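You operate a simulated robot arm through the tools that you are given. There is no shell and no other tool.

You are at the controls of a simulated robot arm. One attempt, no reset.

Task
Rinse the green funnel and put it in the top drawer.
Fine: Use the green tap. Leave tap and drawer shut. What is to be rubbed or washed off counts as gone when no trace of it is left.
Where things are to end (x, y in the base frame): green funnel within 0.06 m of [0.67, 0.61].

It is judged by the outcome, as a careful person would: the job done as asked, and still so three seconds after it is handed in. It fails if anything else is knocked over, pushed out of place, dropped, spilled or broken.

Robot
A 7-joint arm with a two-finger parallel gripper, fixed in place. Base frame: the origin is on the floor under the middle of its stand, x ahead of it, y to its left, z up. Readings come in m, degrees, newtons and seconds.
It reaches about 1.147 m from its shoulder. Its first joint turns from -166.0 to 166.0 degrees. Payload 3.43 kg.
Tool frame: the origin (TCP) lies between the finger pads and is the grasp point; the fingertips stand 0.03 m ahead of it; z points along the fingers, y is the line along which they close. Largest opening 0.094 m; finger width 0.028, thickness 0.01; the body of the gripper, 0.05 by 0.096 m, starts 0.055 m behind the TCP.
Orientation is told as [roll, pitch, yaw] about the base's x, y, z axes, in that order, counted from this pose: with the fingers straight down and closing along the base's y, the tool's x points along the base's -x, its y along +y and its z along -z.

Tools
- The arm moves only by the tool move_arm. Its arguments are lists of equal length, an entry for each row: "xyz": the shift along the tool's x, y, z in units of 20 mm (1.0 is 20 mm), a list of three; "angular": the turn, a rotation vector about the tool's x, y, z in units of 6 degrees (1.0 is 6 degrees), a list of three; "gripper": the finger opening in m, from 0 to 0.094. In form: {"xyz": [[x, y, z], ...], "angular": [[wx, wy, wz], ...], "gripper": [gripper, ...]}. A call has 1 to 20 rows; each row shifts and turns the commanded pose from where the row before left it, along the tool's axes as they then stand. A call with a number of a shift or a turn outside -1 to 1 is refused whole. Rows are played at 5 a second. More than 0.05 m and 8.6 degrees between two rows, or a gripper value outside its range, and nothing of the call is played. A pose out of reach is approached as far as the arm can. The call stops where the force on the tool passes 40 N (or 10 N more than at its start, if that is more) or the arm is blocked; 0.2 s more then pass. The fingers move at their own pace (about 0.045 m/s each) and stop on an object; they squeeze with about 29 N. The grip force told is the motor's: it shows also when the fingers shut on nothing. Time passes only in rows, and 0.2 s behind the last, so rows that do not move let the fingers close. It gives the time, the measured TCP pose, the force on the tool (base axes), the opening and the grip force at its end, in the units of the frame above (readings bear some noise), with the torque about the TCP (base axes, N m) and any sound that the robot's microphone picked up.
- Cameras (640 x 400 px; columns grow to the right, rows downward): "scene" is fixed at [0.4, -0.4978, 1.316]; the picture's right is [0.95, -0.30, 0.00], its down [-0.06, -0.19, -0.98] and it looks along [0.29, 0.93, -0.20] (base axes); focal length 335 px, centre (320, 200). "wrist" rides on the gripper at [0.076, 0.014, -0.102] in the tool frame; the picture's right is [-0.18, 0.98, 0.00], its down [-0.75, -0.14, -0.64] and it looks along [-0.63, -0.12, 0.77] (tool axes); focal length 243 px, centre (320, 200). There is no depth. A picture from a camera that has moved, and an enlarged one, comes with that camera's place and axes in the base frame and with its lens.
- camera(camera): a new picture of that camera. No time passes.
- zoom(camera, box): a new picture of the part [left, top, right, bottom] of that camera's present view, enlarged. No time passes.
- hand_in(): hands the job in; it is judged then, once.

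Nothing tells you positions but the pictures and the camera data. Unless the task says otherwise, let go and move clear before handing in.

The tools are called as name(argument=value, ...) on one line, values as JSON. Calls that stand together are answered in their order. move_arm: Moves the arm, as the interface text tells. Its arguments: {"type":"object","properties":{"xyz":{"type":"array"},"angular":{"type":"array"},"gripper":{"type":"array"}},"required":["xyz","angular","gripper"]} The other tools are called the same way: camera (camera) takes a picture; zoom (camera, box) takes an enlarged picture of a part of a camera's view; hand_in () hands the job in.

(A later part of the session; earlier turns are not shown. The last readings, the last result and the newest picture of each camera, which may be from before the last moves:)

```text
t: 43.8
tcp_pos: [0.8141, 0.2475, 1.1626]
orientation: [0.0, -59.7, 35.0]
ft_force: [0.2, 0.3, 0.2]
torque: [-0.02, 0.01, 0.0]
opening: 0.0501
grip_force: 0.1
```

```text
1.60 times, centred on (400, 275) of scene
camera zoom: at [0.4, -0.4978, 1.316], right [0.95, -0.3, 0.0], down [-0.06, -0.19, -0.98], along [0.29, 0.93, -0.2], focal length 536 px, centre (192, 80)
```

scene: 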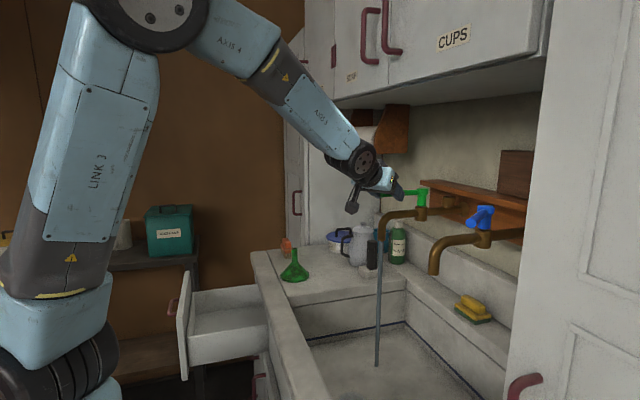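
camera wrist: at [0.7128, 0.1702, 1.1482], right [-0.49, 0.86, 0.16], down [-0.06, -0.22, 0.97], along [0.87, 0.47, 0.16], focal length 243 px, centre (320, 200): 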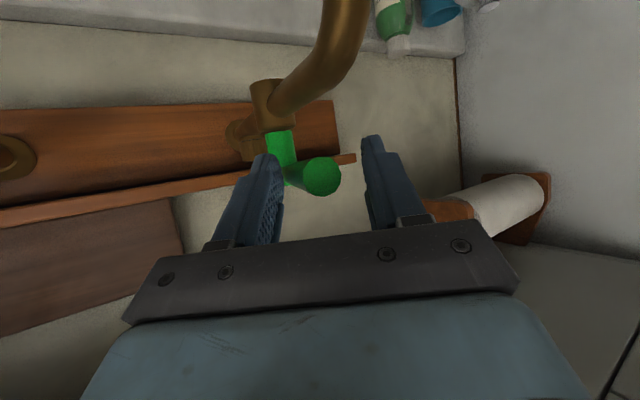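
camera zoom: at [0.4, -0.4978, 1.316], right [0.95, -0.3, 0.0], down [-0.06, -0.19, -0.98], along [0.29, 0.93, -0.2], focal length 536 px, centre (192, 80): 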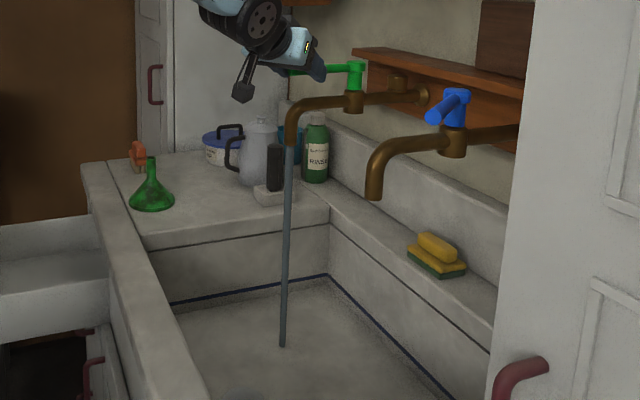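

The stream falls straight down into the sink at about (0.805, 0.252). I'll back the hand out and move away from the tap, leaving it running while I fetch the funnel.

move_arm(xyz=[[0, -0.5, 0], [0, 0, -0.8], [0, 0, -1], [0, 0, -1], [0, 0, -1], [0, 0, -1], [0.41, 0.574, -0.709], [0.41, 0.574, -0.709], [0.41, 0.574, -0.709], [0.41, 0.574, -0.709], [0.41, 0.574, -0.709], [0.41, 0.574, -0.709], [0.41, 0.574, -0.709], [0.41, 0.574, -0.709], [0.41, 0.574, -0.709], [0.41, 0.574, -0.709], [0, 0, 0]], angular=[[0, 0, 0], [0, 0, 0], [0, 0, 0], [0, 0, 0], [0, 0, 0], [0, 0, 0], [0, 0, 0], [0, 0, 0], [0, 0, 0], [0, 0, 0], [0, 0, 0], [0, 0, 0], [0, 0, 0], [0, 0, 0], [0, 0, 0], [0, 0, 0], [0, 0, 0]], gripper=[0.05, 0.05, 0.05, 0.05, 0.05, 0.05, 0.05, 0.05, 0.05, 0.05, 0.05, 0.05, 0.05, 0.05, 0.05, 0.05, 0.05])

move_arm(xyz=[[0, 0, 0], [0, 0, 0], [0, 0, 0], [0, 0, 0], [0, 0, 0], [0, 0, 0], [0, 0, 0], [0, 0, 0], [0, 0, 0], [0, 0, 0], [0, 0, 0], [0, 0, 0], [0, 0, 0], [0, 0, 0], [0, 0, 0], [0, 0, 0]], angular=[[0, 1, 0], [0, 1, 0], [0, 1, 0], [0, 1, 0], [0, 1, 0], [0, 1, 0], [0, 1, 0], [0, 1, 0], [0, 1, 0], [0, 1, 0], [0, 0, 0.972], [0, 0, 0.972], [0, 0, 0.972], [0, 0, 0.972], [0, 0, 0.972], [0, 0, 0.972]], gripper=[0.05, 0.05, 0.05, 0.05, 0.05, 0.05, 0.05, 0.05, 0.05, 0.05, 0.05, 0.05, 0.05, 0.05, 0.05, 0.05])

camera(camera="scene")

camera(camera="wrist")

```text
t: 47.4
tcp_pos: [0.5519, 0.1911, 1.2108]
orientation: [0.0, -59.8, 35.2]
ft_force: [0.3, 0.1, -0.2]
torque: [0.0, 0.03, -0.01]
opening: 0.0502
grip_force: 0.1
```

```text
t: 50.8
tcp_pos: [0.5522, 0.1913, 1.2105]
orientation: [-0.1, 0.1, 0.0]
ft_force: [0.4, -0.4, -0.1]
torque: [0.03, -0.05, 0.01]
opening: 0.0503
grip_force: 0.0
```

```text
taken
```

scene: 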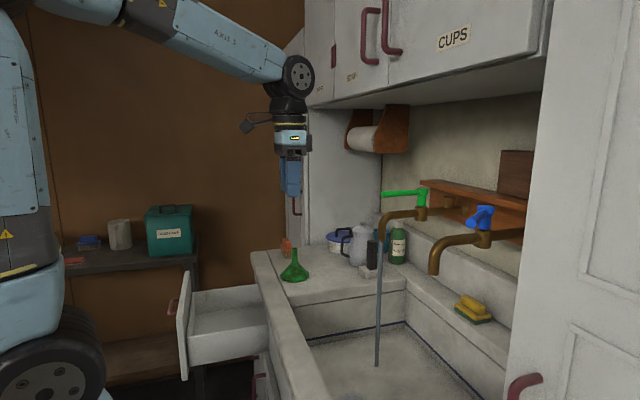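

```text
taken
camera wrist: at [0.4754, 0.2063, 1.3137], right [0.19, 0.98, 0.0], down [0.75, -0.14, 0.64], along [0.63, -0.12, -0.77], focal length 243 px, centre (320, 200)
```

wrist: 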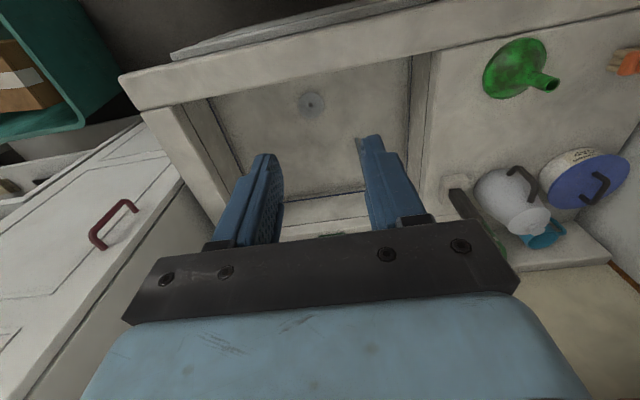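

Now I'll move above the funnel with the fingers pointing straight down, to check its exact position.

move_arm(xyz=[[-0.141, 0.971, 0.441], [-0.141, 0.971, 0.441], [-0.141, 0.971, 0.441], [-0.141, 0.971, 0.441], [-0.141, 0.971, 0.441], [-0.141, 0.971, 0.441], [-0.141, 0.971, 0.441], [-0.141, 0.971, 0.441], [-0.141, 0.971, 0.441], [-0.141, 0.971, 0.441], [-0.141, 0.971, 0.441], [-0.141, 0.971, 0.441], [-0.141, 0.971, 0.441], [-0.141, 0.971, 0.441], [-0.141, 0.971, 0.441], [-0.141, 0.971, 0.441], [-0.141, 0.971, 0.441], [0, 0, 0]], angular=[[0, 0, 0], [0, 0, 0], [0, 0, 0], [0, 0, 0], [0, 0, 0], [0, 0, 0], [0, 0, 0], [0, 0, 0], [0, 0, 0], [0, 0, 0], [0, 0, 0], [0, 0, 0], [0, 0, 0], [0, 0, 0], [0, 0, 0], [0, 0, 0], [0, 0, 0], [0, 0, 0]], gripper=[0.06, 0.06, 0.06, 0.06, 0.06, 0.06, 0.06, 0.06, 0.06, 0.06, 0.06, 0.06, 0.06, 0.06, 0.06, 0.06, 0.06, 0.06])

camera(camera="wrist")

camera(camera="scene")

```text
t: 54.6
tcp_pos: [0.5987, 0.5196, 1.0606]
orientation: [-0.1, 0.1, 0.1]
ft_force: [0.1, 0.2, -1.0]
torque: [-0.01, -0.01, 0.04]
opening: 0.0603
grip_force: 0.0
```

```text
taken
camera wrist: at [0.5226, 0.5361, 1.1628], right [0.18, 0.98, 0.0], down [0.76, -0.14, 0.64], along [0.63, -0.12, -0.77], focal length 243 px, centre (320, 200)
```

wrist: 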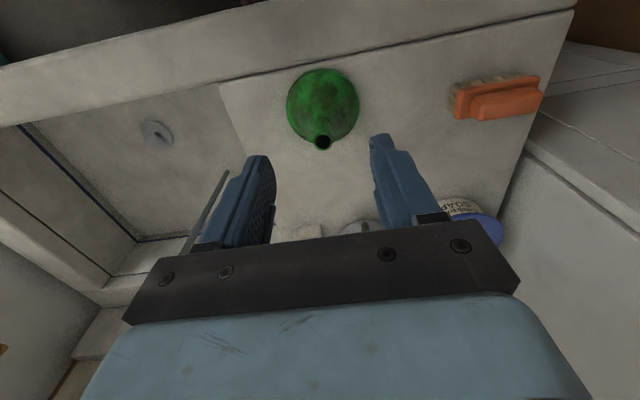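

```text
taken
```

scene: 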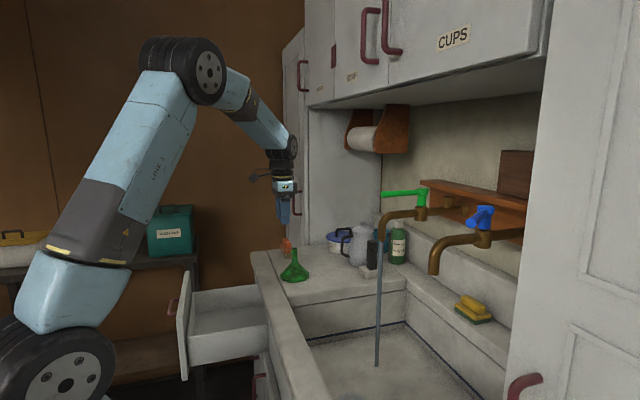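

zoom(camera="wrist", box=[270, 50, 380, 170])

zoom(camera="scene", box=[260, 230, 340, 300])

```text
3.33 times, centred on (325, 110) of wrist
camera zoom: at [0.5226, 0.5361, 1.1628], right [0.18, 0.98, 0.0], down [0.76, -0.14, 0.64], along [0.63, -0.12, -0.77], focal length 809 px, centre (303, 500)
```

zoom: 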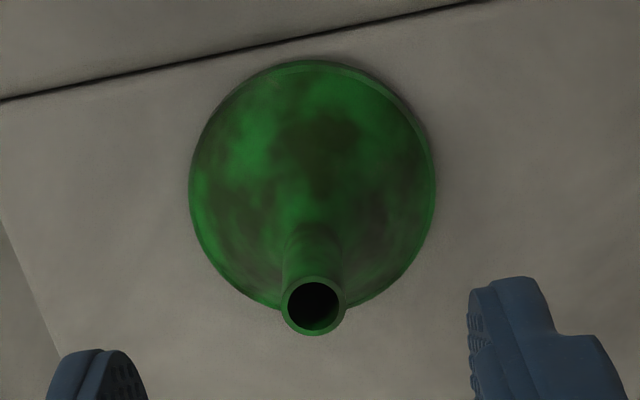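

```text
5.71 times, centred on (300, 265) of scene
camera zoom: at [0.4, -0.4978, 1.316], right [0.95, -0.3, 0.0], down [-0.06, -0.19, -0.98], along [0.29, 0.93, -0.2], focal length 1916 px, centre (434, -171)
```

zoom: 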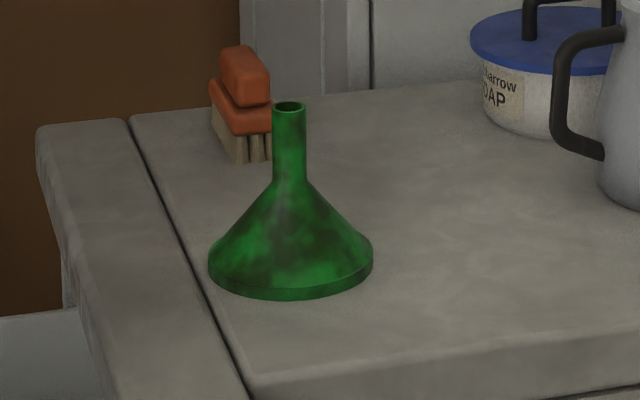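

The funnel axis is at (0.633, 0.5195), and its 19 mm spout runs from z 0.90 to 0.942. Brown-dark soil covers the cone. I'll centre over it and descend around the spout.

move_arm(xyz=[[-0.86, 0, 0], [-0.86, 0, 0], [0, 0, 0.8], [0, 0, 0.8], [0, 0, 0.8], [0, 0, 0.8], [0, 0, 0], [0, 0, 0]], angular=[[0, 0, 0], [0, 0, 0], [0, 0, 0], [0, 0, 0], [0, 0, 0], [0, 0, 0], [0, 0, 0], [0, 0, 0]], gripper=[0.055, 0.055, 0.055, 0.055, 0.055, 0.055, 0.055, 0.055])

camera(camera="wrist")

zoom(camera="scene", box=[240, 170, 360, 300])

```text
t: 56.4
tcp_pos: [0.632, 0.5212, 0.9967]
orientation: [-0.1, 0.1, 0.1]
ft_force: [-0.5, -1.0, -0.6]
torque: [-0.01, -0.03, 0.04]
opening: 0.0551
grip_force: 0.1
```

```text
taken
camera wrist: at [0.5567, 0.5359, 1.099], right [0.18, 0.98, 0.0], down [0.76, -0.14, 0.64], along [0.63, -0.12, -0.77], focal length 243 px, centre (320, 200)
```

wrist: 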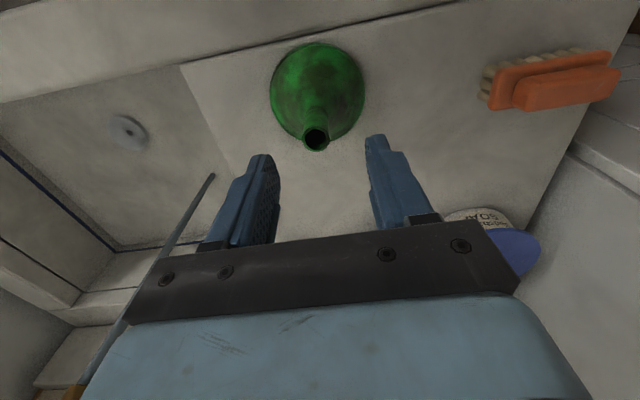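

```text
3.08 times, centred on (300, 235) of scene
camera zoom: at [0.4, -0.4978, 1.316], right [0.95, -0.3, 0.0], down [-0.06, -0.19, -0.98], along [0.29, 0.93, -0.2], focal length 1032 px, centre (382, 92)
```

zoom: 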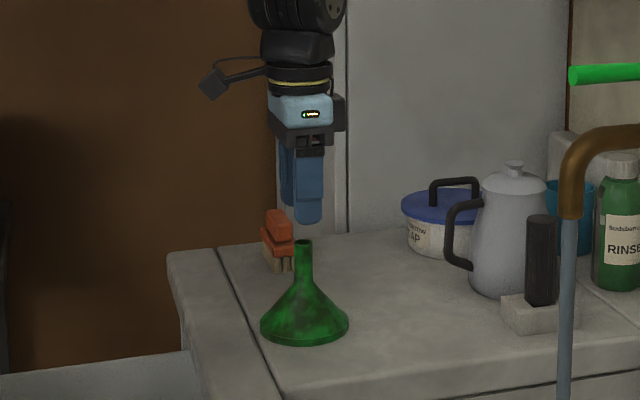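

The fingers are centred over the spout. I'll descend to z ≈ 0.925 and check.

move_arm(xyz=[[0, -0.08, 0.717], [0, 0, 0.717], [0, 0, 0.717], [0, 0, 0.717], [0, 0, 0.717], [0, 0, 0]], angular=[[0, 0, 0], [0, 0, 0], [0, 0, 0], [0, 0, 0], [0, 0, 0], [0, 0, 0]], gripper=[0.05, 0.05, 0.05, 0.05, 0.05, 0.05])

zoom(camera="scene", box=[240, 190, 360, 300])

zoom(camera="wrist", box=[200, 20, 440, 240])

```text
t: 57.8
tcp_pos: [0.6328, 0.5194, 0.925]
orientation: [0.0, 0.1, 0.1]
ft_force: [-0.3, -0.3, 0.4]
torque: [0.01, -0.01, 0.0]
opening: 0.05
grip_force: 0.0
```

```text
3.64 times, centred on (300, 245) of scene
camera zoom: at [0.4, -0.4978, 1.316], right [0.95, -0.3, 0.0], down [-0.06, -0.19, -0.98], along [0.29, 0.93, -0.2], focal length 1219 px, centre (393, 36)
```

zoom: 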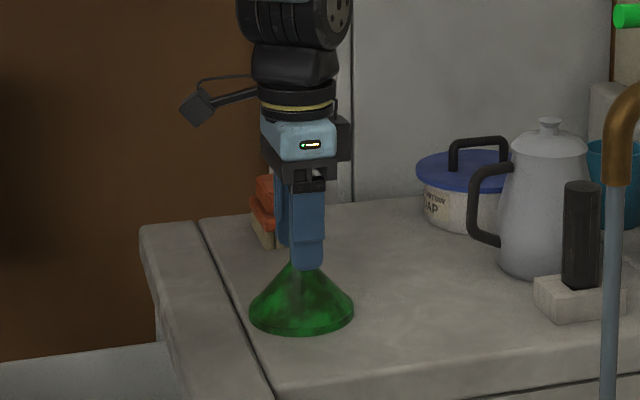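

```text
1.82 times, centred on (320, 130) of wrist
camera zoom: at [0.5565, 0.5337, 1.0276], right [0.18, 0.98, 0.0], down [0.76, -0.14, 0.64], along [0.63, -0.12, -0.77], focal length 441 px, centre (320, 327)
```

zoom: 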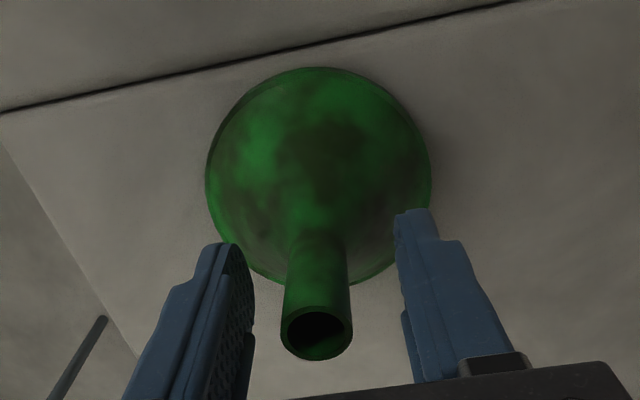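

The spout is between the fingers. I'll close on it.

move_arm(xyz=[[0, 0, 0], [0, 0, 0], [0, 0, 0], [0, 0, 0], [0, 0, 0]], angular=[[0, 0, 0], [0, 0, 0], [0, 0, 0], [0, 0, 0], [0, 0, 0]], gripper=[0.01, 0.01, 0.01, 0.01, 0.01])

move_arm(xyz=[[0, 0, -0.5], [0, 0, -0.8], [0, 0, -1], [0, 0, -1], [0, 0, 0]], angular=[[0, 0, 0], [0, 0, 0], [0, 0, 0], [0, 0, 0], [0, 0, 0]], gripper=[0.01, 0.01, 0.01, 0.01, 0.01])

zoom(camera="scene", box=[240, 170, 360, 300])

zoom(camera="wrist", box=[200, 20, 440, 240])

```text
t: 59.0
tcp_pos: [0.6322, 0.5179, 0.9257]
orientation: [-0.1, 0.1, 0.0]
ft_force: [-0.3, 1.6, 3.3]
torque: [0.3, -0.01, -0.02]
opening: 0.0185
grip_force: 28.8
```

```text
t: 60.2
tcp_pos: [0.6328, 0.5193, 0.9911]
orientation: [-0.1, 0.1, 0.1]
ft_force: [-0.1, 0.9, -0.8]
torque: [-0.01, -0.03, 0.01]
opening: 0.01
grip_force: 0.1
```

```text
3.08 times, centred on (300, 235) of scene
camera zoom: at [0.4, -0.4978, 1.316], right [0.95, -0.3, 0.0], down [-0.06, -0.19, -0.98], along [0.29, 0.93, -0.2], focal length 1032 px, centre (382, 92)
```

zoom: 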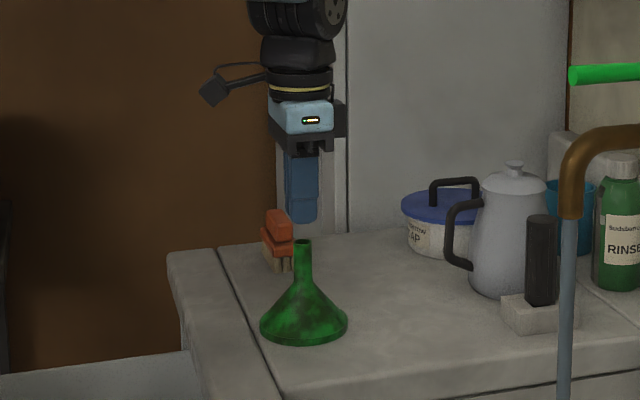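

```text
1.82 times, centred on (320, 130) of wrist
camera zoom: at [0.5565, 0.5333, 1.0934], right [0.18, 0.98, 0.0], down [0.76, -0.14, 0.64], along [0.63, -0.12, -0.77], focal length 441 px, centre (320, 327)
```

zoom: 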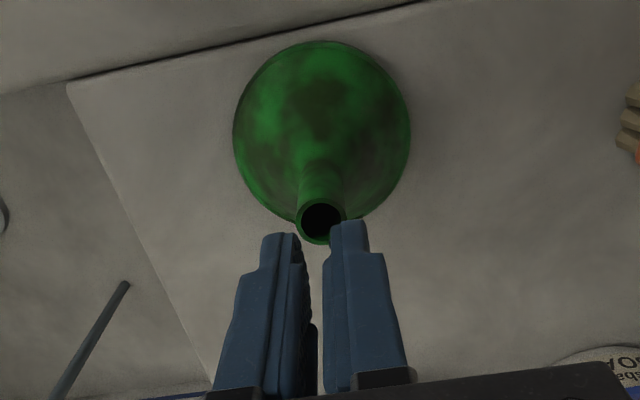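

The grip slipped off: the fingertips probably closed on the flare where the spout meets the cone. The funnel is still standing in place. I'll reopen, regrip about 8 mm higher on the straight part, and lift slowly.

move_arm(xyz=[[0, 0, 0], [0, 0, 0], [0, 0, 0], [0.05, 0, 0.7], [0, 0, 0.7], [0, 0, 0.7], [0, 0, 0.75], [0, 0, 0]], angular=[[0, 0, 0], [0, 0, 0], [0, 0, 0], [0, 0, 0], [0, 0, 0], [0, 0, 0], [0, 0, 0], [0, 0, 0]], gripper=[0.05, 0.05, 0.05, 0.05, 0.05, 0.05, 0.05, 0.05])

move_arm(xyz=[[0, 0, 0], [0, 0, 0], [0, 0, 0], [0, 0, 0], [0, 0, 0], [0, 0, 0]], angular=[[0, 0, 0], [0, 0, 0], [0, 0, 0], [0, 0, 0], [0, 0, 0], [0, 0, 0]], gripper=[0, 0, 0, 0, 0, 0])

zoom(camera="wrist", box=[200, 20, 440, 240])

zoom(camera="scene", box=[260, 210, 340, 300])

```text
t: 62.0
tcp_pos: [0.6299, 0.5187, 0.9339]
orientation: [-0.2, 0.1, 0.1]
ft_force: [1.4, 0.5, -0.7]
torque: [0.04, -0.01, 0.01]
opening: 0.0503
grip_force: 0.1
```

```text
t: 63.4
tcp_pos: [0.6317, 0.5188, 0.9335]
orientation: [-0.1, 0.0, 0.2]
ft_force: [0.2, 0.7, 2.9]
torque: [0.09, 0.1, -0.04]
opening: 0.0181
grip_force: 29.3
```

```text
1.82 times, centred on (320, 130) of wrist
camera zoom: at [0.555, 0.5338, 1.0369], right [0.18, 0.98, 0.0], down [0.76, -0.14, 0.64], along [0.63, -0.12, -0.77], focal length 441 px, centre (320, 327)
```

zoom: 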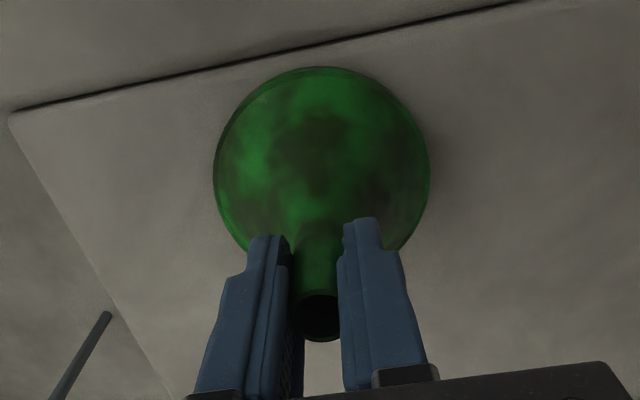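

```text
4.44 times, centred on (300, 255) of scene
camera zoom: at [0.4, -0.4978, 1.316], right [0.95, -0.3, 0.0], down [-0.06, -0.19, -0.98], along [0.29, 0.93, -0.2], focal length 1490 px, centre (409, -44)
```

zoom: 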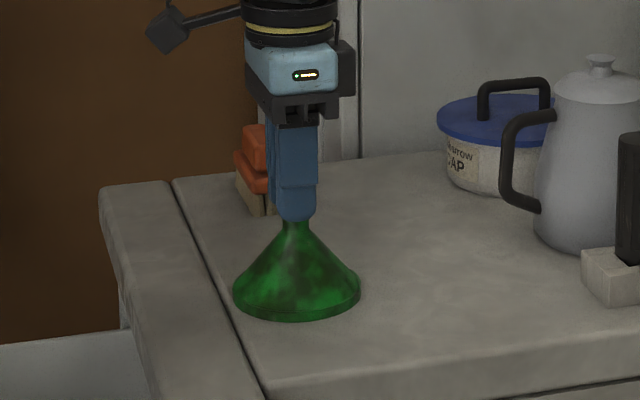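

Gripped at 18.1 mm on the straight part of the spout. I'll lift very slowly and check whether it holds.

move_arm(xyz=[[0, 0, -0.15], [0, 0, -0.15], [0, 0, -0.2], [0, 0, -0.2], [0, 0, -0.2], [0, 0, 0]], angular=[[0, 0, 0], [0, 0, 0], [0, 0, 0], [0, 0, 0], [0, 0, 0], [0, 0, 0]], gripper=[0, 0, 0, 0, 0, 0])

zoom(camera="scene", box=[260, 210, 340, 300])

zoom(camera="wrist", box=[200, 20, 440, 240])

```text
t: 64.8
tcp_pos: [0.6311, 0.5178, 0.9532]
orientation: [-0.1, 0.1, 0.2]
ft_force: [0.5, 0.2, -0.6]
torque: [-0.01, 0.0, -0.02]
opening: 0.0176
grip_force: 29.5
```

```text
4.44 times, centred on (300, 255) of scene
camera zoom: at [0.4, -0.4978, 1.316], right [0.95, -0.3, 0.0], down [-0.06, -0.19, -0.98], along [0.29, 0.93, -0.2], focal length 1490 px, centre (409, -44)
```

zoom: 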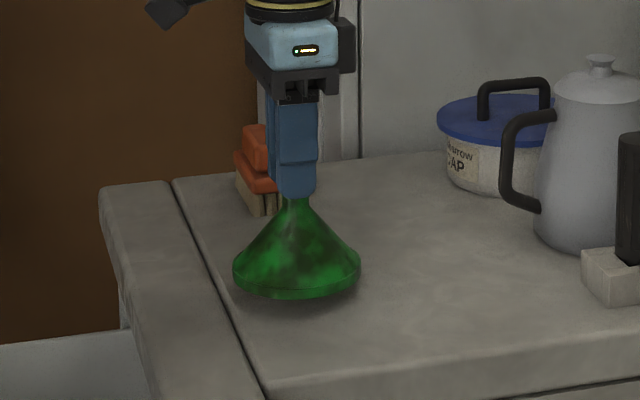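

```text
1.82 times, centred on (320, 130) of wrist
camera zoom: at [0.5553, 0.5339, 1.0546], right [0.18, 0.98, 0.0], down [0.76, -0.14, 0.64], along [0.63, -0.12, -0.77], focal length 441 px, centre (320, 327)
```

zoom: 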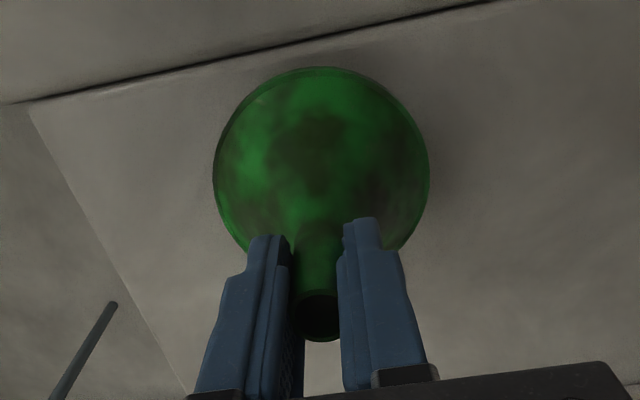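

It's lifted off the counter. I'll hold still a moment to make sure it isn't creeping in the grip.

move_arm(xyz=[[0, 0, -0.3], [0, 0, -0.3], [0, 0, -0.3], [0, 0, 0], [0, 0, 0], [0, 0, 0], [0, 0, 0]], angular=[[0, 0, 0], [0, 0, 0], [0, 0, 0], [0, 0, 0], [0, 0, 0], [0, 0, 0], [0, 0, 0]], gripper=[0, 0, 0, 0, 0, 0, 0])

zoom(camera="wrist", box=[200, 20, 440, 240])

```text
t: 66.4
tcp_pos: [0.631, 0.5188, 0.9699]
orientation: [-0.1, 0.0, 0.1]
ft_force: [-0.4, -0.4, -1.2]
torque: [0.0, 0.0, 0.01]
opening: 0.0175
grip_force: 28.9
```

```text
1.82 times, centred on (320, 130) of wrist
camera zoom: at [0.5556, 0.5343, 1.0726], right [0.18, 0.98, 0.0], down [0.76, -0.14, 0.64], along [0.63, -0.12, -0.77], focal length 441 px, centre (320, 327)
```

zoom: 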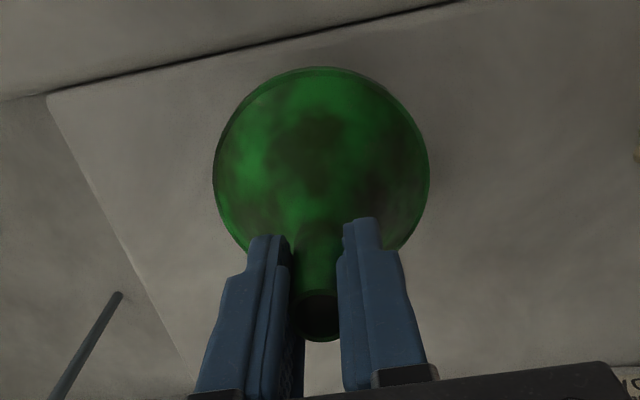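

The funnel is held firmly. I'll raise it, carry it across in front of the tap over the sink, and tilt the hand 60° forward so the cone lies sideways.

move_arm(xyz=[[0, 0, -0.5], [0, 0, -0.8], [0, 0, -0.8], [0.18, -0.5, 0], [0.18, -0.954, 0], [0.18, -0.954, 0], [0.18, -0.954, 0], [0.18, -0.954, 0], [0.18, -0.954, 0], [0.18, -0.954, 0], [0.18, -0.954, 0], [0.18, -0.954, 0], [0.18, -0.954, 0], [0.18, -0.954, 0], [0.18, -0.954, 0], [0.18, -0.954, 0], [0.18, -0.954, 0], [0, -0.45, 0], [0, 0, 0]], angular=[[0, 0, 0], [0, 0, 0], [0, 0, 0], [0, 0, 0], [0, 0, 0], [0, 0, 0], [0, 0, 0], [0, 0, 0], [0, 0, 0], [0, 0, 0], [0, 0, 0], [0, 0, 0], [0, 0, 0], [0, 0, 0], [0, 0, 0], [0, 0, 0], [0, 0, 0], [0, 0, 0], [0, 0, 0]], gripper=[0, 0, 0, 0, 0, 0, 0, 0, 0, 0, 0, 0, 0, 0, 0, 0, 0, 0, 0])

move_arm(xyz=[[0, 0, 0], [0, 0, 0], [0, 0, 0], [0, 0, 0], [0, 0, 0], [0, 0, 0], [0, 0, 0], [0, 0, 0], [0, 0, 0], [0, 0, 0], [0, 0, 0]], angular=[[0, -1, 0], [0, -1, 0], [0, -1, 0], [0, -1, 0], [0, -1, 0], [0, -1, 0], [0, -1, 0], [0, -1, 0], [0, -1, 0], [0, -1, 0], [0, 0, 0]], gripper=[0, 0, 0, 0, 0, 0, 0, 0, 0, 0, 0])

camera(camera="scene")

camera(camera="wrist")

```text
t: 70.4
tcp_pos: [0.581, 0.2523, 1.013]
orientation: [0.0, 0.1, 0.1]
ft_force: [-0.4, -0.4, -1.0]
torque: [-0.01, 0.0, -0.01]
opening: 0.0177
grip_force: 28.9
```

```text
t: 72.8
tcp_pos: [0.5809, 0.2515, 1.014]
orientation: [-0.2, -59.9, 0.2]
ft_force: [-0.1, 0.0, -0.9]
torque: [0.0, 0.06, 0.03]
opening: 0.0176
grip_force: 28.8
```

```text
taken
```

scene: 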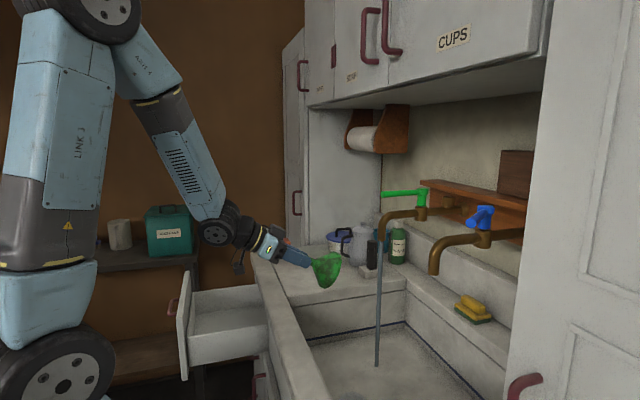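

```text
taken
camera wrist: at [0.4542, 0.2667, 0.9981], right [0.09, 0.98, 0.16], down [-0.18, -0.14, 0.97], along [0.98, -0.12, 0.16], focal length 243 px, centre (320, 200)
```

wrist: 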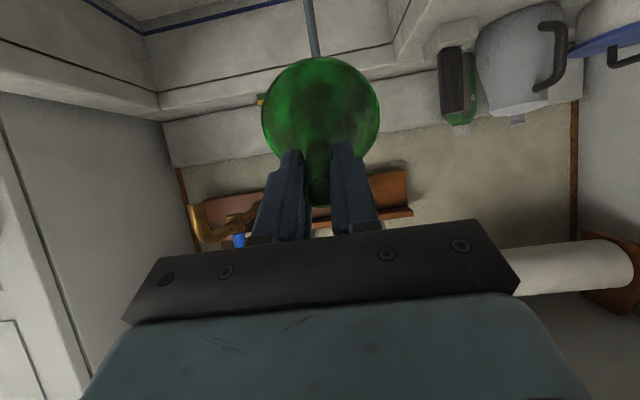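

Now I'll bring the cone under the stream.

move_arm(xyz=[[-0.143, 0, 0.887], [-0.143, 0, 0.887], [-0.143, 0, 0.887], [-0.143, 0, 0.887], [-0.143, 0, 0.887], [-0.143, 0, 0.887], [-0.143, 0, 0.887], [-0.143, 0, 0.887], [-0.143, 0, 0.887], [-0.143, 0, 0.887], [0, 0, 0], [0, 0, 0], [0, 0, 0], [0, 0, 0], [0, 0, 0]], angular=[[0, 0, 0], [0, 0, 0], [0, 0, 0], [0, 0, 0], [0, 0, 0], [0, 0, 0], [0, 0, 0], [0, 0, 0], [0, 0, 0], [0, 0, 0], [0, 0, 0], [0, 0, 0], [0, 0, 0], [0, 0, 0], [0, 0, 0]], gripper=[0, 0, 0, 0, 0, 0, 0, 0, 0, 0, 0, 0, 0, 0, 0])

camera(camera="scene")

zoom(camera="scene", box=[320, 190, 460, 320])

camera(camera="wrist")

```text
t: 76.0
tcp_pos: [0.7489, 0.2517, 0.9487]
orientation: [-0.2, -59.9, 0.3]
ft_force: [-0.3, -0.1, -0.9]
torque: [0.0, 0.04, 0.03]
opening: 0.0175
grip_force: 29.3
```

```text
taken
```

scene: 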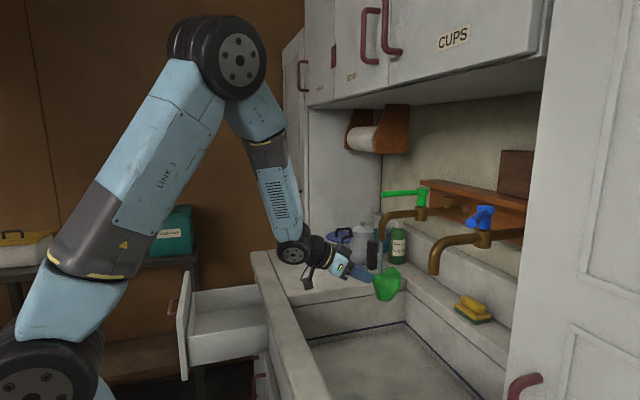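

```text
3.08 times, centred on (390, 255) of scene
camera zoom: at [0.4, -0.4978, 1.316], right [0.95, -0.3, 0.0], down [-0.06, -0.19, -0.98], along [0.29, 0.93, -0.2], focal length 1032 px, centre (105, 31)
```

zoom: 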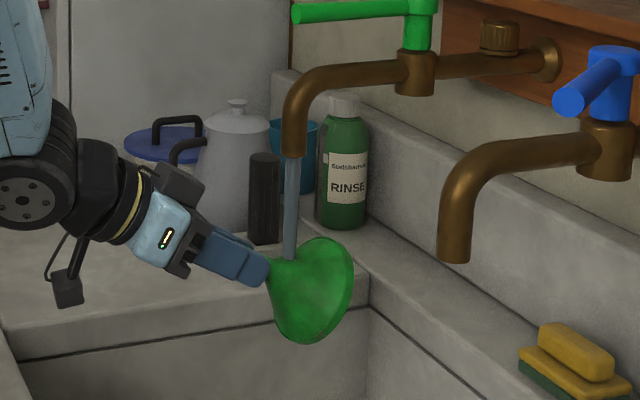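

```text
taken
camera wrist: at [0.6226, 0.2665, 0.9344], right [0.09, 0.98, 0.16], down [-0.18, -0.14, 0.97], along [0.98, -0.12, 0.16], focal length 243 px, centre (320, 200)
```

wrist: 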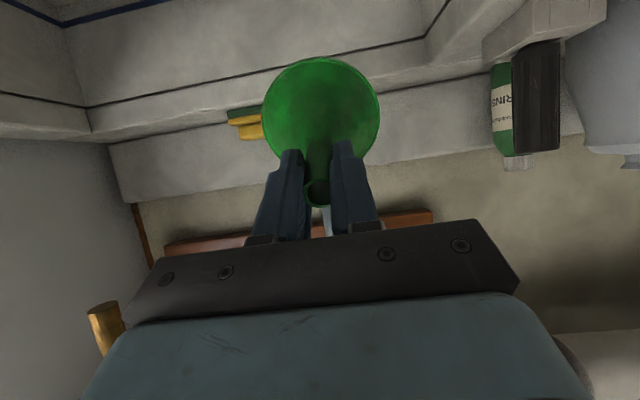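

The water is hitting the cone and the soil is already fading. I'll look closer from both cameras.

zoom(camera="wrist", box=[250, 40, 400, 220])

zoom(camera="scene", box=[365, 255, 415, 310])

```text
2.22 times, centred on (325, 130) of wrist
camera zoom: at [0.6226, 0.2665, 0.9344], right [0.09, 0.98, 0.16], down [-0.18, -0.14, 0.97], along [0.98, -0.12, 0.16], focal length 539 px, centre (309, 356)
```

zoom: 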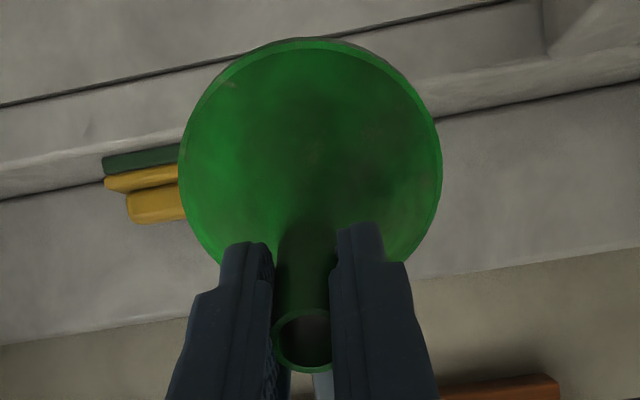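

```text
7.27 times, centred on (390, 282) of scene
camera zoom: at [0.4, -0.4978, 1.316], right [0.95, -0.3, 0.0], down [-0.06, -0.19, -0.98], along [0.29, 0.93, -0.2], focal length 2438 px, centre (-189, -400)
```

zoom: 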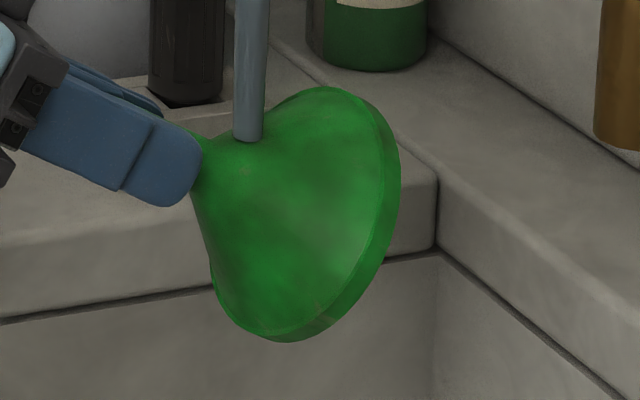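

The soil fades evenly under the water. I'll hold it there for a few seconds.

move_arm(xyz=[[0, 0, 0], [0, 0, 0], [0, 0, 0], [0, 0, 0], [0, 0, 0], [0, 0, 0], [0, 0, 0], [0, 0, 0], [0, 0, 0], [0, 0, 0], [0, 0, 0], [0, 0, 0], [0, 0, 0], [0, 0, 0], [0, 0, 0], [0, 0, 0], [0, 0, 0], [0, 0, 0], [0, 0, 0], [0, 0, 0]], angular=[[0, 0, 0], [0, 0, 0], [0, 0, 0], [0, 0, 0], [0, 0, 0], [0, 0, 0], [0, 0, 0], [0, 0, 0], [0, 0, 0], [0, 0, 0], [0, 0, 0], [0, 0, 0], [0, 0, 0], [0, 0, 0], [0, 0, 0], [0, 0, 0], [0, 0, 0], [0, 0, 0], [0, 0, 0], [0, 0, 0]], gripper=[0, 0, 0, 0, 0, 0, 0, 0, 0, 0, 0, 0, 0, 0, 0, 0, 0, 0, 0, 0])

zoom(camera="wrist", box=[250, 40, 400, 220])

zoom(camera="scene", box=[365, 255, 415, 310])

```text
t: 80.2
tcp_pos: [0.7498, 0.2511, 0.9494]
orientation: [-0.2, -59.9, 0.2]
ft_force: [-0.2, 0.2, -0.1]
torque: [-0.01, 0.02, -0.02]
opening: 0.0176
grip_force: 29.0
```

```text
2.22 times, centred on (325, 130) of wrist
camera zoom: at [0.6226, 0.2665, 0.9344], right [0.09, 0.98, 0.16], down [-0.18, -0.14, 0.97], along [0.98, -0.12, 0.16], focal length 539 px, centre (309, 356)
```

zoom: 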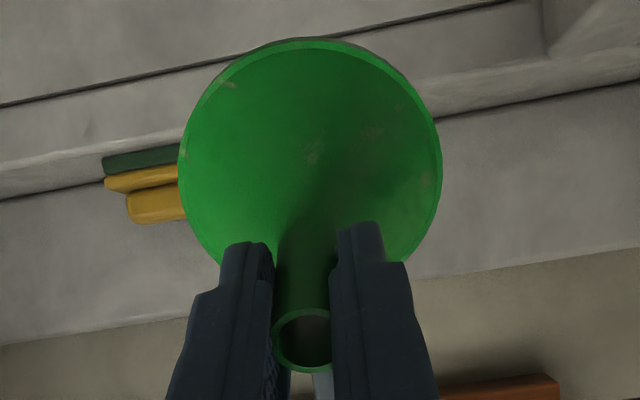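

```text
7.27 times, centred on (390, 282) of scene
camera zoom: at [0.4, -0.4978, 1.316], right [0.95, -0.3, 0.0], down [-0.06, -0.19, -0.98], along [0.29, 0.93, -0.2], focal length 2438 px, centre (-189, -400)
```

zoom: 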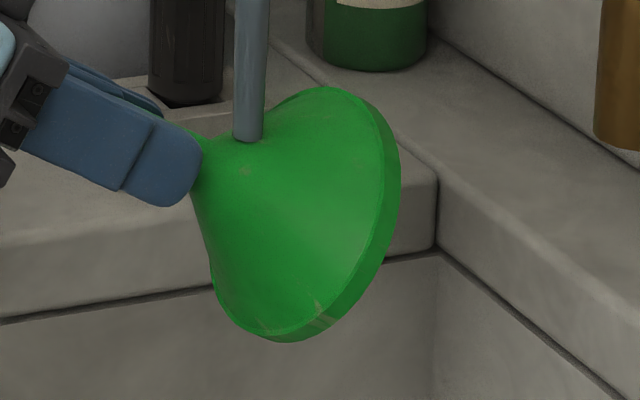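

It's nearly clean; a few faint spots remain. I'll keep rinsing while spinning the funnel about its own axis, so that the other sides pass under the stream.

move_arm(xyz=[[0, 0, 0], [0, 0, 0], [0, 0, 0], [0, 0, 0], [0, 0, 0], [0, 0, 0], [0, 0, 0], [0, 0, 0], [0, 0, 0], [0, 0, 0], [0, 0, 0], [0, 0, 0], [0, 0, 0], [0, 0, 0], [0, 0, 0], [0, 0, 0], [0, 0, 0], [0, 0, 0], [0, 0, 0], [0, 0, 0]], angular=[[0, 0, 1], [0, 0, 1], [0, 0, 1], [0, 0, 1], [0, 0, 1], [0, 0, 1], [0, 0, 1], [0, 0, 1], [0, 0, 0], [0, 0, 0], [0, 0, 0], [0, 0, 0], [0, 0, 0], [0, 0, 0], [0, 0, 0], [0, 0, 0], [0, 0, 0], [0, 0, 0], [0, 0, 0], [0, 0, 0]], gripper=[0, 0, 0, 0, 0, 0, 0, 0, 0, 0, 0, 0, 0, 0, 0, 0, 0, 0, 0, 0])

zoom(camera="wrist", box=[250, 40, 400, 220])

zoom(camera="scene", box=[365, 255, 415, 310])

camera(camera="scene")

```text
t: 84.4
tcp_pos: [0.7487, 0.2527, 0.9488]
orientation: [52.0, -35.6, -65.6]
ft_force: [0.1, 0.2, -0.8]
torque: [0.02, 0.01, 0.03]
opening: 0.0175
grip_force: 28.7
```

```text
2.22 times, centred on (325, 130) of wrist
camera zoom: at [0.6402, 0.3186, 0.9652], right [0.43, 0.52, 0.74], down [-0.35, -0.65, 0.67], along [0.83, -0.55, -0.09], focal length 539 px, centre (309, 356)
```

zoom: 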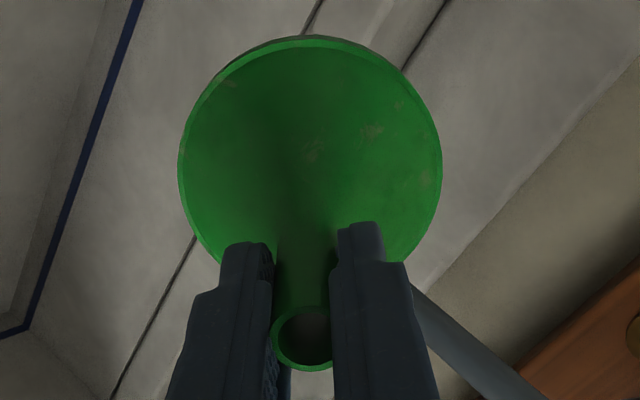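

```text
7.27 times, centred on (390, 282) of scene
camera zoom: at [0.4, -0.4978, 1.316], right [0.95, -0.3, 0.0], down [-0.06, -0.19, -0.98], along [0.29, 0.93, -0.2], focal length 2438 px, centre (-189, -400)
```

zoom: 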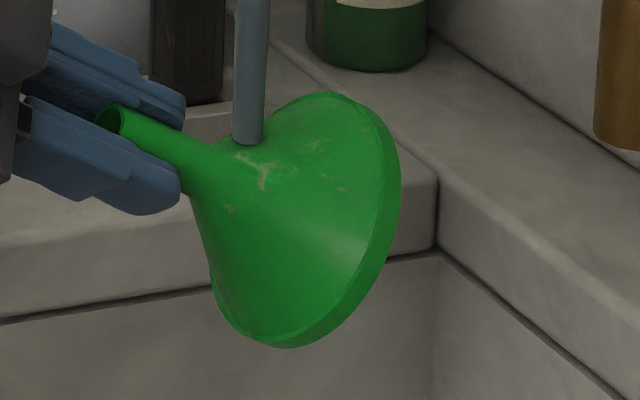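

```text
taken
```

scene: 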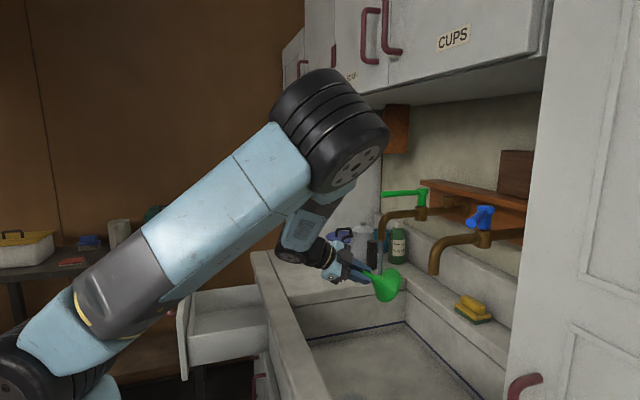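

The arm swung its elbow round for that spin, so I'll spin back. The remaining pale marks look like scuffs; I'll rinse longer and compare to see whether they change at all.

move_arm(xyz=[[0, 0, 0], [0, 0, 0], [0, 0, 0], [0, 0, 0], [0, 0, 0], [0, 0, 0], [0, 0, 0], [0, 0, 0], [0, 0, 0], [0, 0, 0], [0, 0, 0], [0, 0, 0], [0, 0, 0], [0, 0, 0], [0, 0, 0], [0, 0, 0], [0, 0, 0], [0, 0, 0], [0, 0, 0], [0, 0, 0]], angular=[[0, 0, -1], [0, 0, -1], [0, 0, -1], [0, 0, -1], [0, 0, -1], [0, 0, -1], [0, 0, -1], [0, 0, -1], [0, 0, 0], [0, 0, 0], [0, 0, 0], [0, 0, 0], [0, 0, 0], [0, 0, 0], [0, 0, 0], [0, 0, 0], [0, 0, 0], [0, 0, 0], [0, 0, 0], [0, 0, 0]], gripper=[0, 0, 0, 0, 0, 0, 0, 0, 0, 0, 0, 0, 0, 0, 0, 0, 0, 0, 0, 0])

zoom(camera="wrist", box=[250, 40, 400, 220])

zoom(camera="scene", box=[365, 255, 415, 310])

camera(camera="scene")

```text
t: 88.6
tcp_pos: [0.7488, 0.2508, 0.9495]
orientation: [-0.2, -59.9, 0.2]
ft_force: [0.3, -0.1, -0.5]
torque: [-0.01, 0.07, -0.01]
opening: 0.0175
grip_force: 29.3
```

```text
2.22 times, centred on (325, 130) of wrist
camera zoom: at [0.6222, 0.2667, 0.9342], right [0.09, 0.98, 0.16], down [-0.18, -0.14, 0.97], along [0.98, -0.12, 0.16], focal length 539 px, centre (309, 356)
```

zoom: 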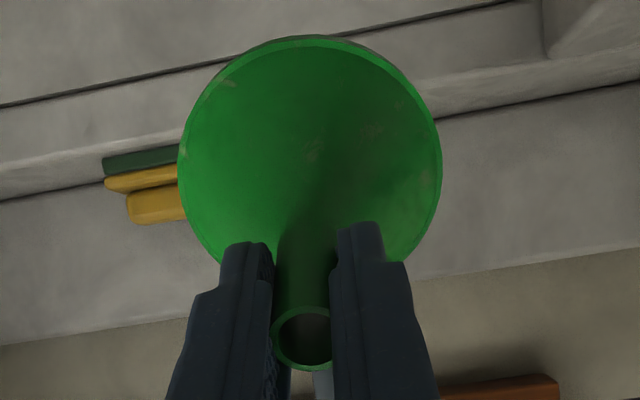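

```text
7.27 times, centred on (390, 282) of scene
camera zoom: at [0.4, -0.4978, 1.316], right [0.95, -0.3, 0.0], down [-0.06, -0.19, -0.98], along [0.29, 0.93, -0.2], focal length 2438 px, centre (-189, -400)
```

zoom: 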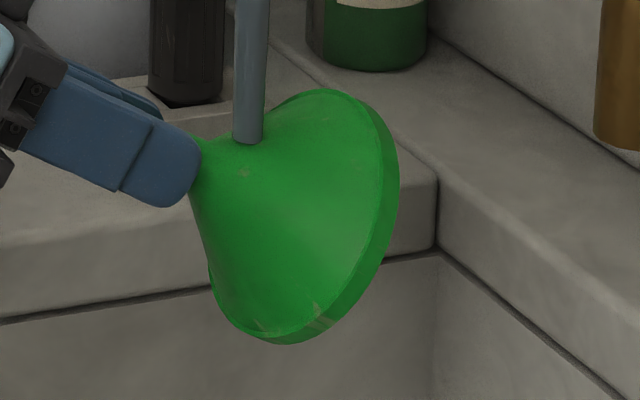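

```text
taken
```

scene: 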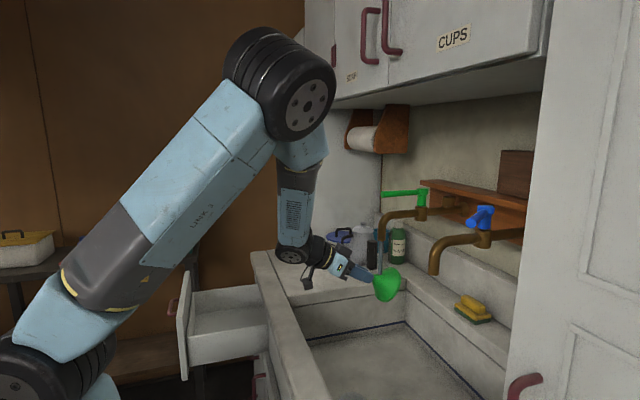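

The pale marks haven't changed over 8 s of rinsing, so they're wear scuffs, and the dark soil is gone on the outside. I'll take the funnel out of the stream and turn its mouth toward the scene camera to check the inside.

move_arm(xyz=[[0.128, 0, -0.889], [0.128, 0, -0.889], [0.128, 0, -0.889], [0.128, 0, -0.889], [0.128, 0, -0.889], [0.128, 0, -0.889], [0.128, 0, -0.889], [0.128, 0, -0.889], [0.128, 0, -0.889], [0, 0, 0]], angular=[[0, 0, 0], [0, 0, 0], [0, 0, 0], [0, 0, 0], [0, 0, 0], [0, 0, 0], [0, 0, 0], [0, 0, 0], [0, 0, 0], [0, 0, 0]], gripper=[0, 0, 0, 0, 0, 0, 0, 0, 0, 0])

move_arm(xyz=[[0, 0, 0], [0, 0, 0], [0, 0, 0], [0, 0, 0], [0, 0, 0], [0, 0, 0], [0, 0, 0], [0, 0, 0], [0, 0, 0], [0, 0, 0], [0, 0, 0], [0, 0, 0]], angular=[[0.866, 0, 0.5], [0.866, 0, 0.5], [0.866, 0, 0.5], [0.866, 0, 0.5], [0.866, 0, 0.5], [0.866, 0, 0.5], [0.866, 0, 0.5], [0.866, 0, 0.5], [0.866, 0, 0.5], [0.866, 0, 0.5], [0.866, 0, 0.5], [0.866, 0, 0.5]], gripper=[0, 0, 0, 0, 0, 0, 0, 0, 0, 0, 0, 0])

camera(camera="scene")

zoom(camera="wrist", box=[250, 40, 400, 220])

```text
t: 90.8
tcp_pos: [0.5991, 0.252, 1.0105]
orientation: [-0.2, -59.8, 0.3]
ft_force: [-0.4, -0.3, 0.0]
torque: [0.0, -0.01, -0.02]
opening: 0.0176
grip_force: 28.8
```

```text
t: 93.4
tcp_pos: [0.5993, 0.2522, 1.0085]
orientation: [-0.3, -60.1, -71.9]
ft_force: [0.6, -0.4, 0.6]
torque: [0.02, 0.0, 0.0]
opening: 0.0176
grip_force: 29.5
```

```text
taken
```

scene: 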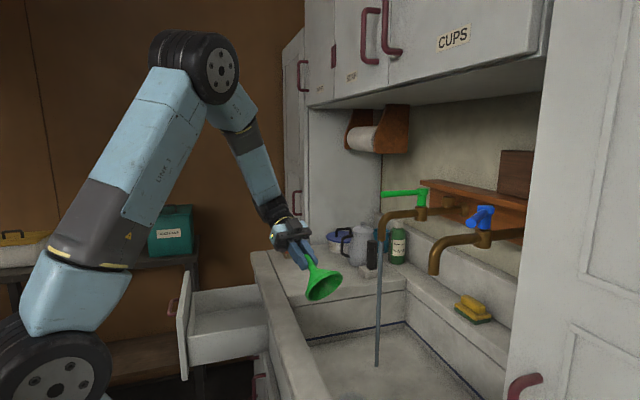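

```text
2.22 times, centred on (325, 130) of wrist
camera zoom: at [0.5733, 0.3778, 0.9941], right [0.96, 0.22, 0.16], down [-0.19, 0.13, 0.97], along [0.19, -0.97, 0.16], focal length 539 px, centre (309, 356)
```

zoom: 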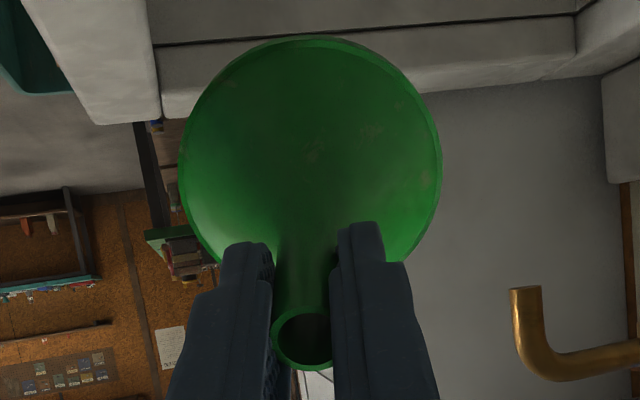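

zoom(camera="scene", box=[280, 245, 360, 310])

```text
6.15 times, centred on (320, 278) of scene
camera zoom: at [0.4, -0.4978, 1.316], right [0.95, -0.3, 0.0], down [-0.06, -0.19, -0.98], along [0.29, 0.93, -0.2], focal length 2063 px, centre (320, -277)
```

zoom: 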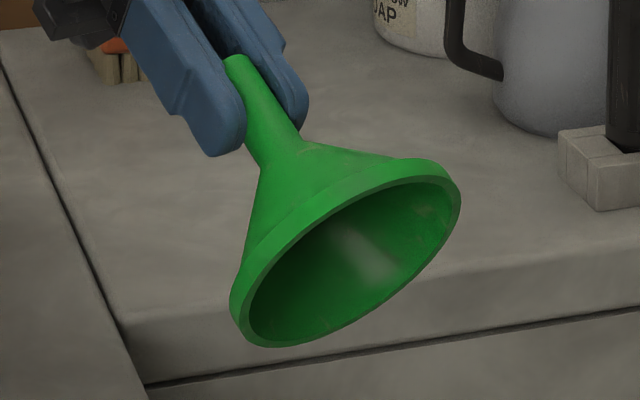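

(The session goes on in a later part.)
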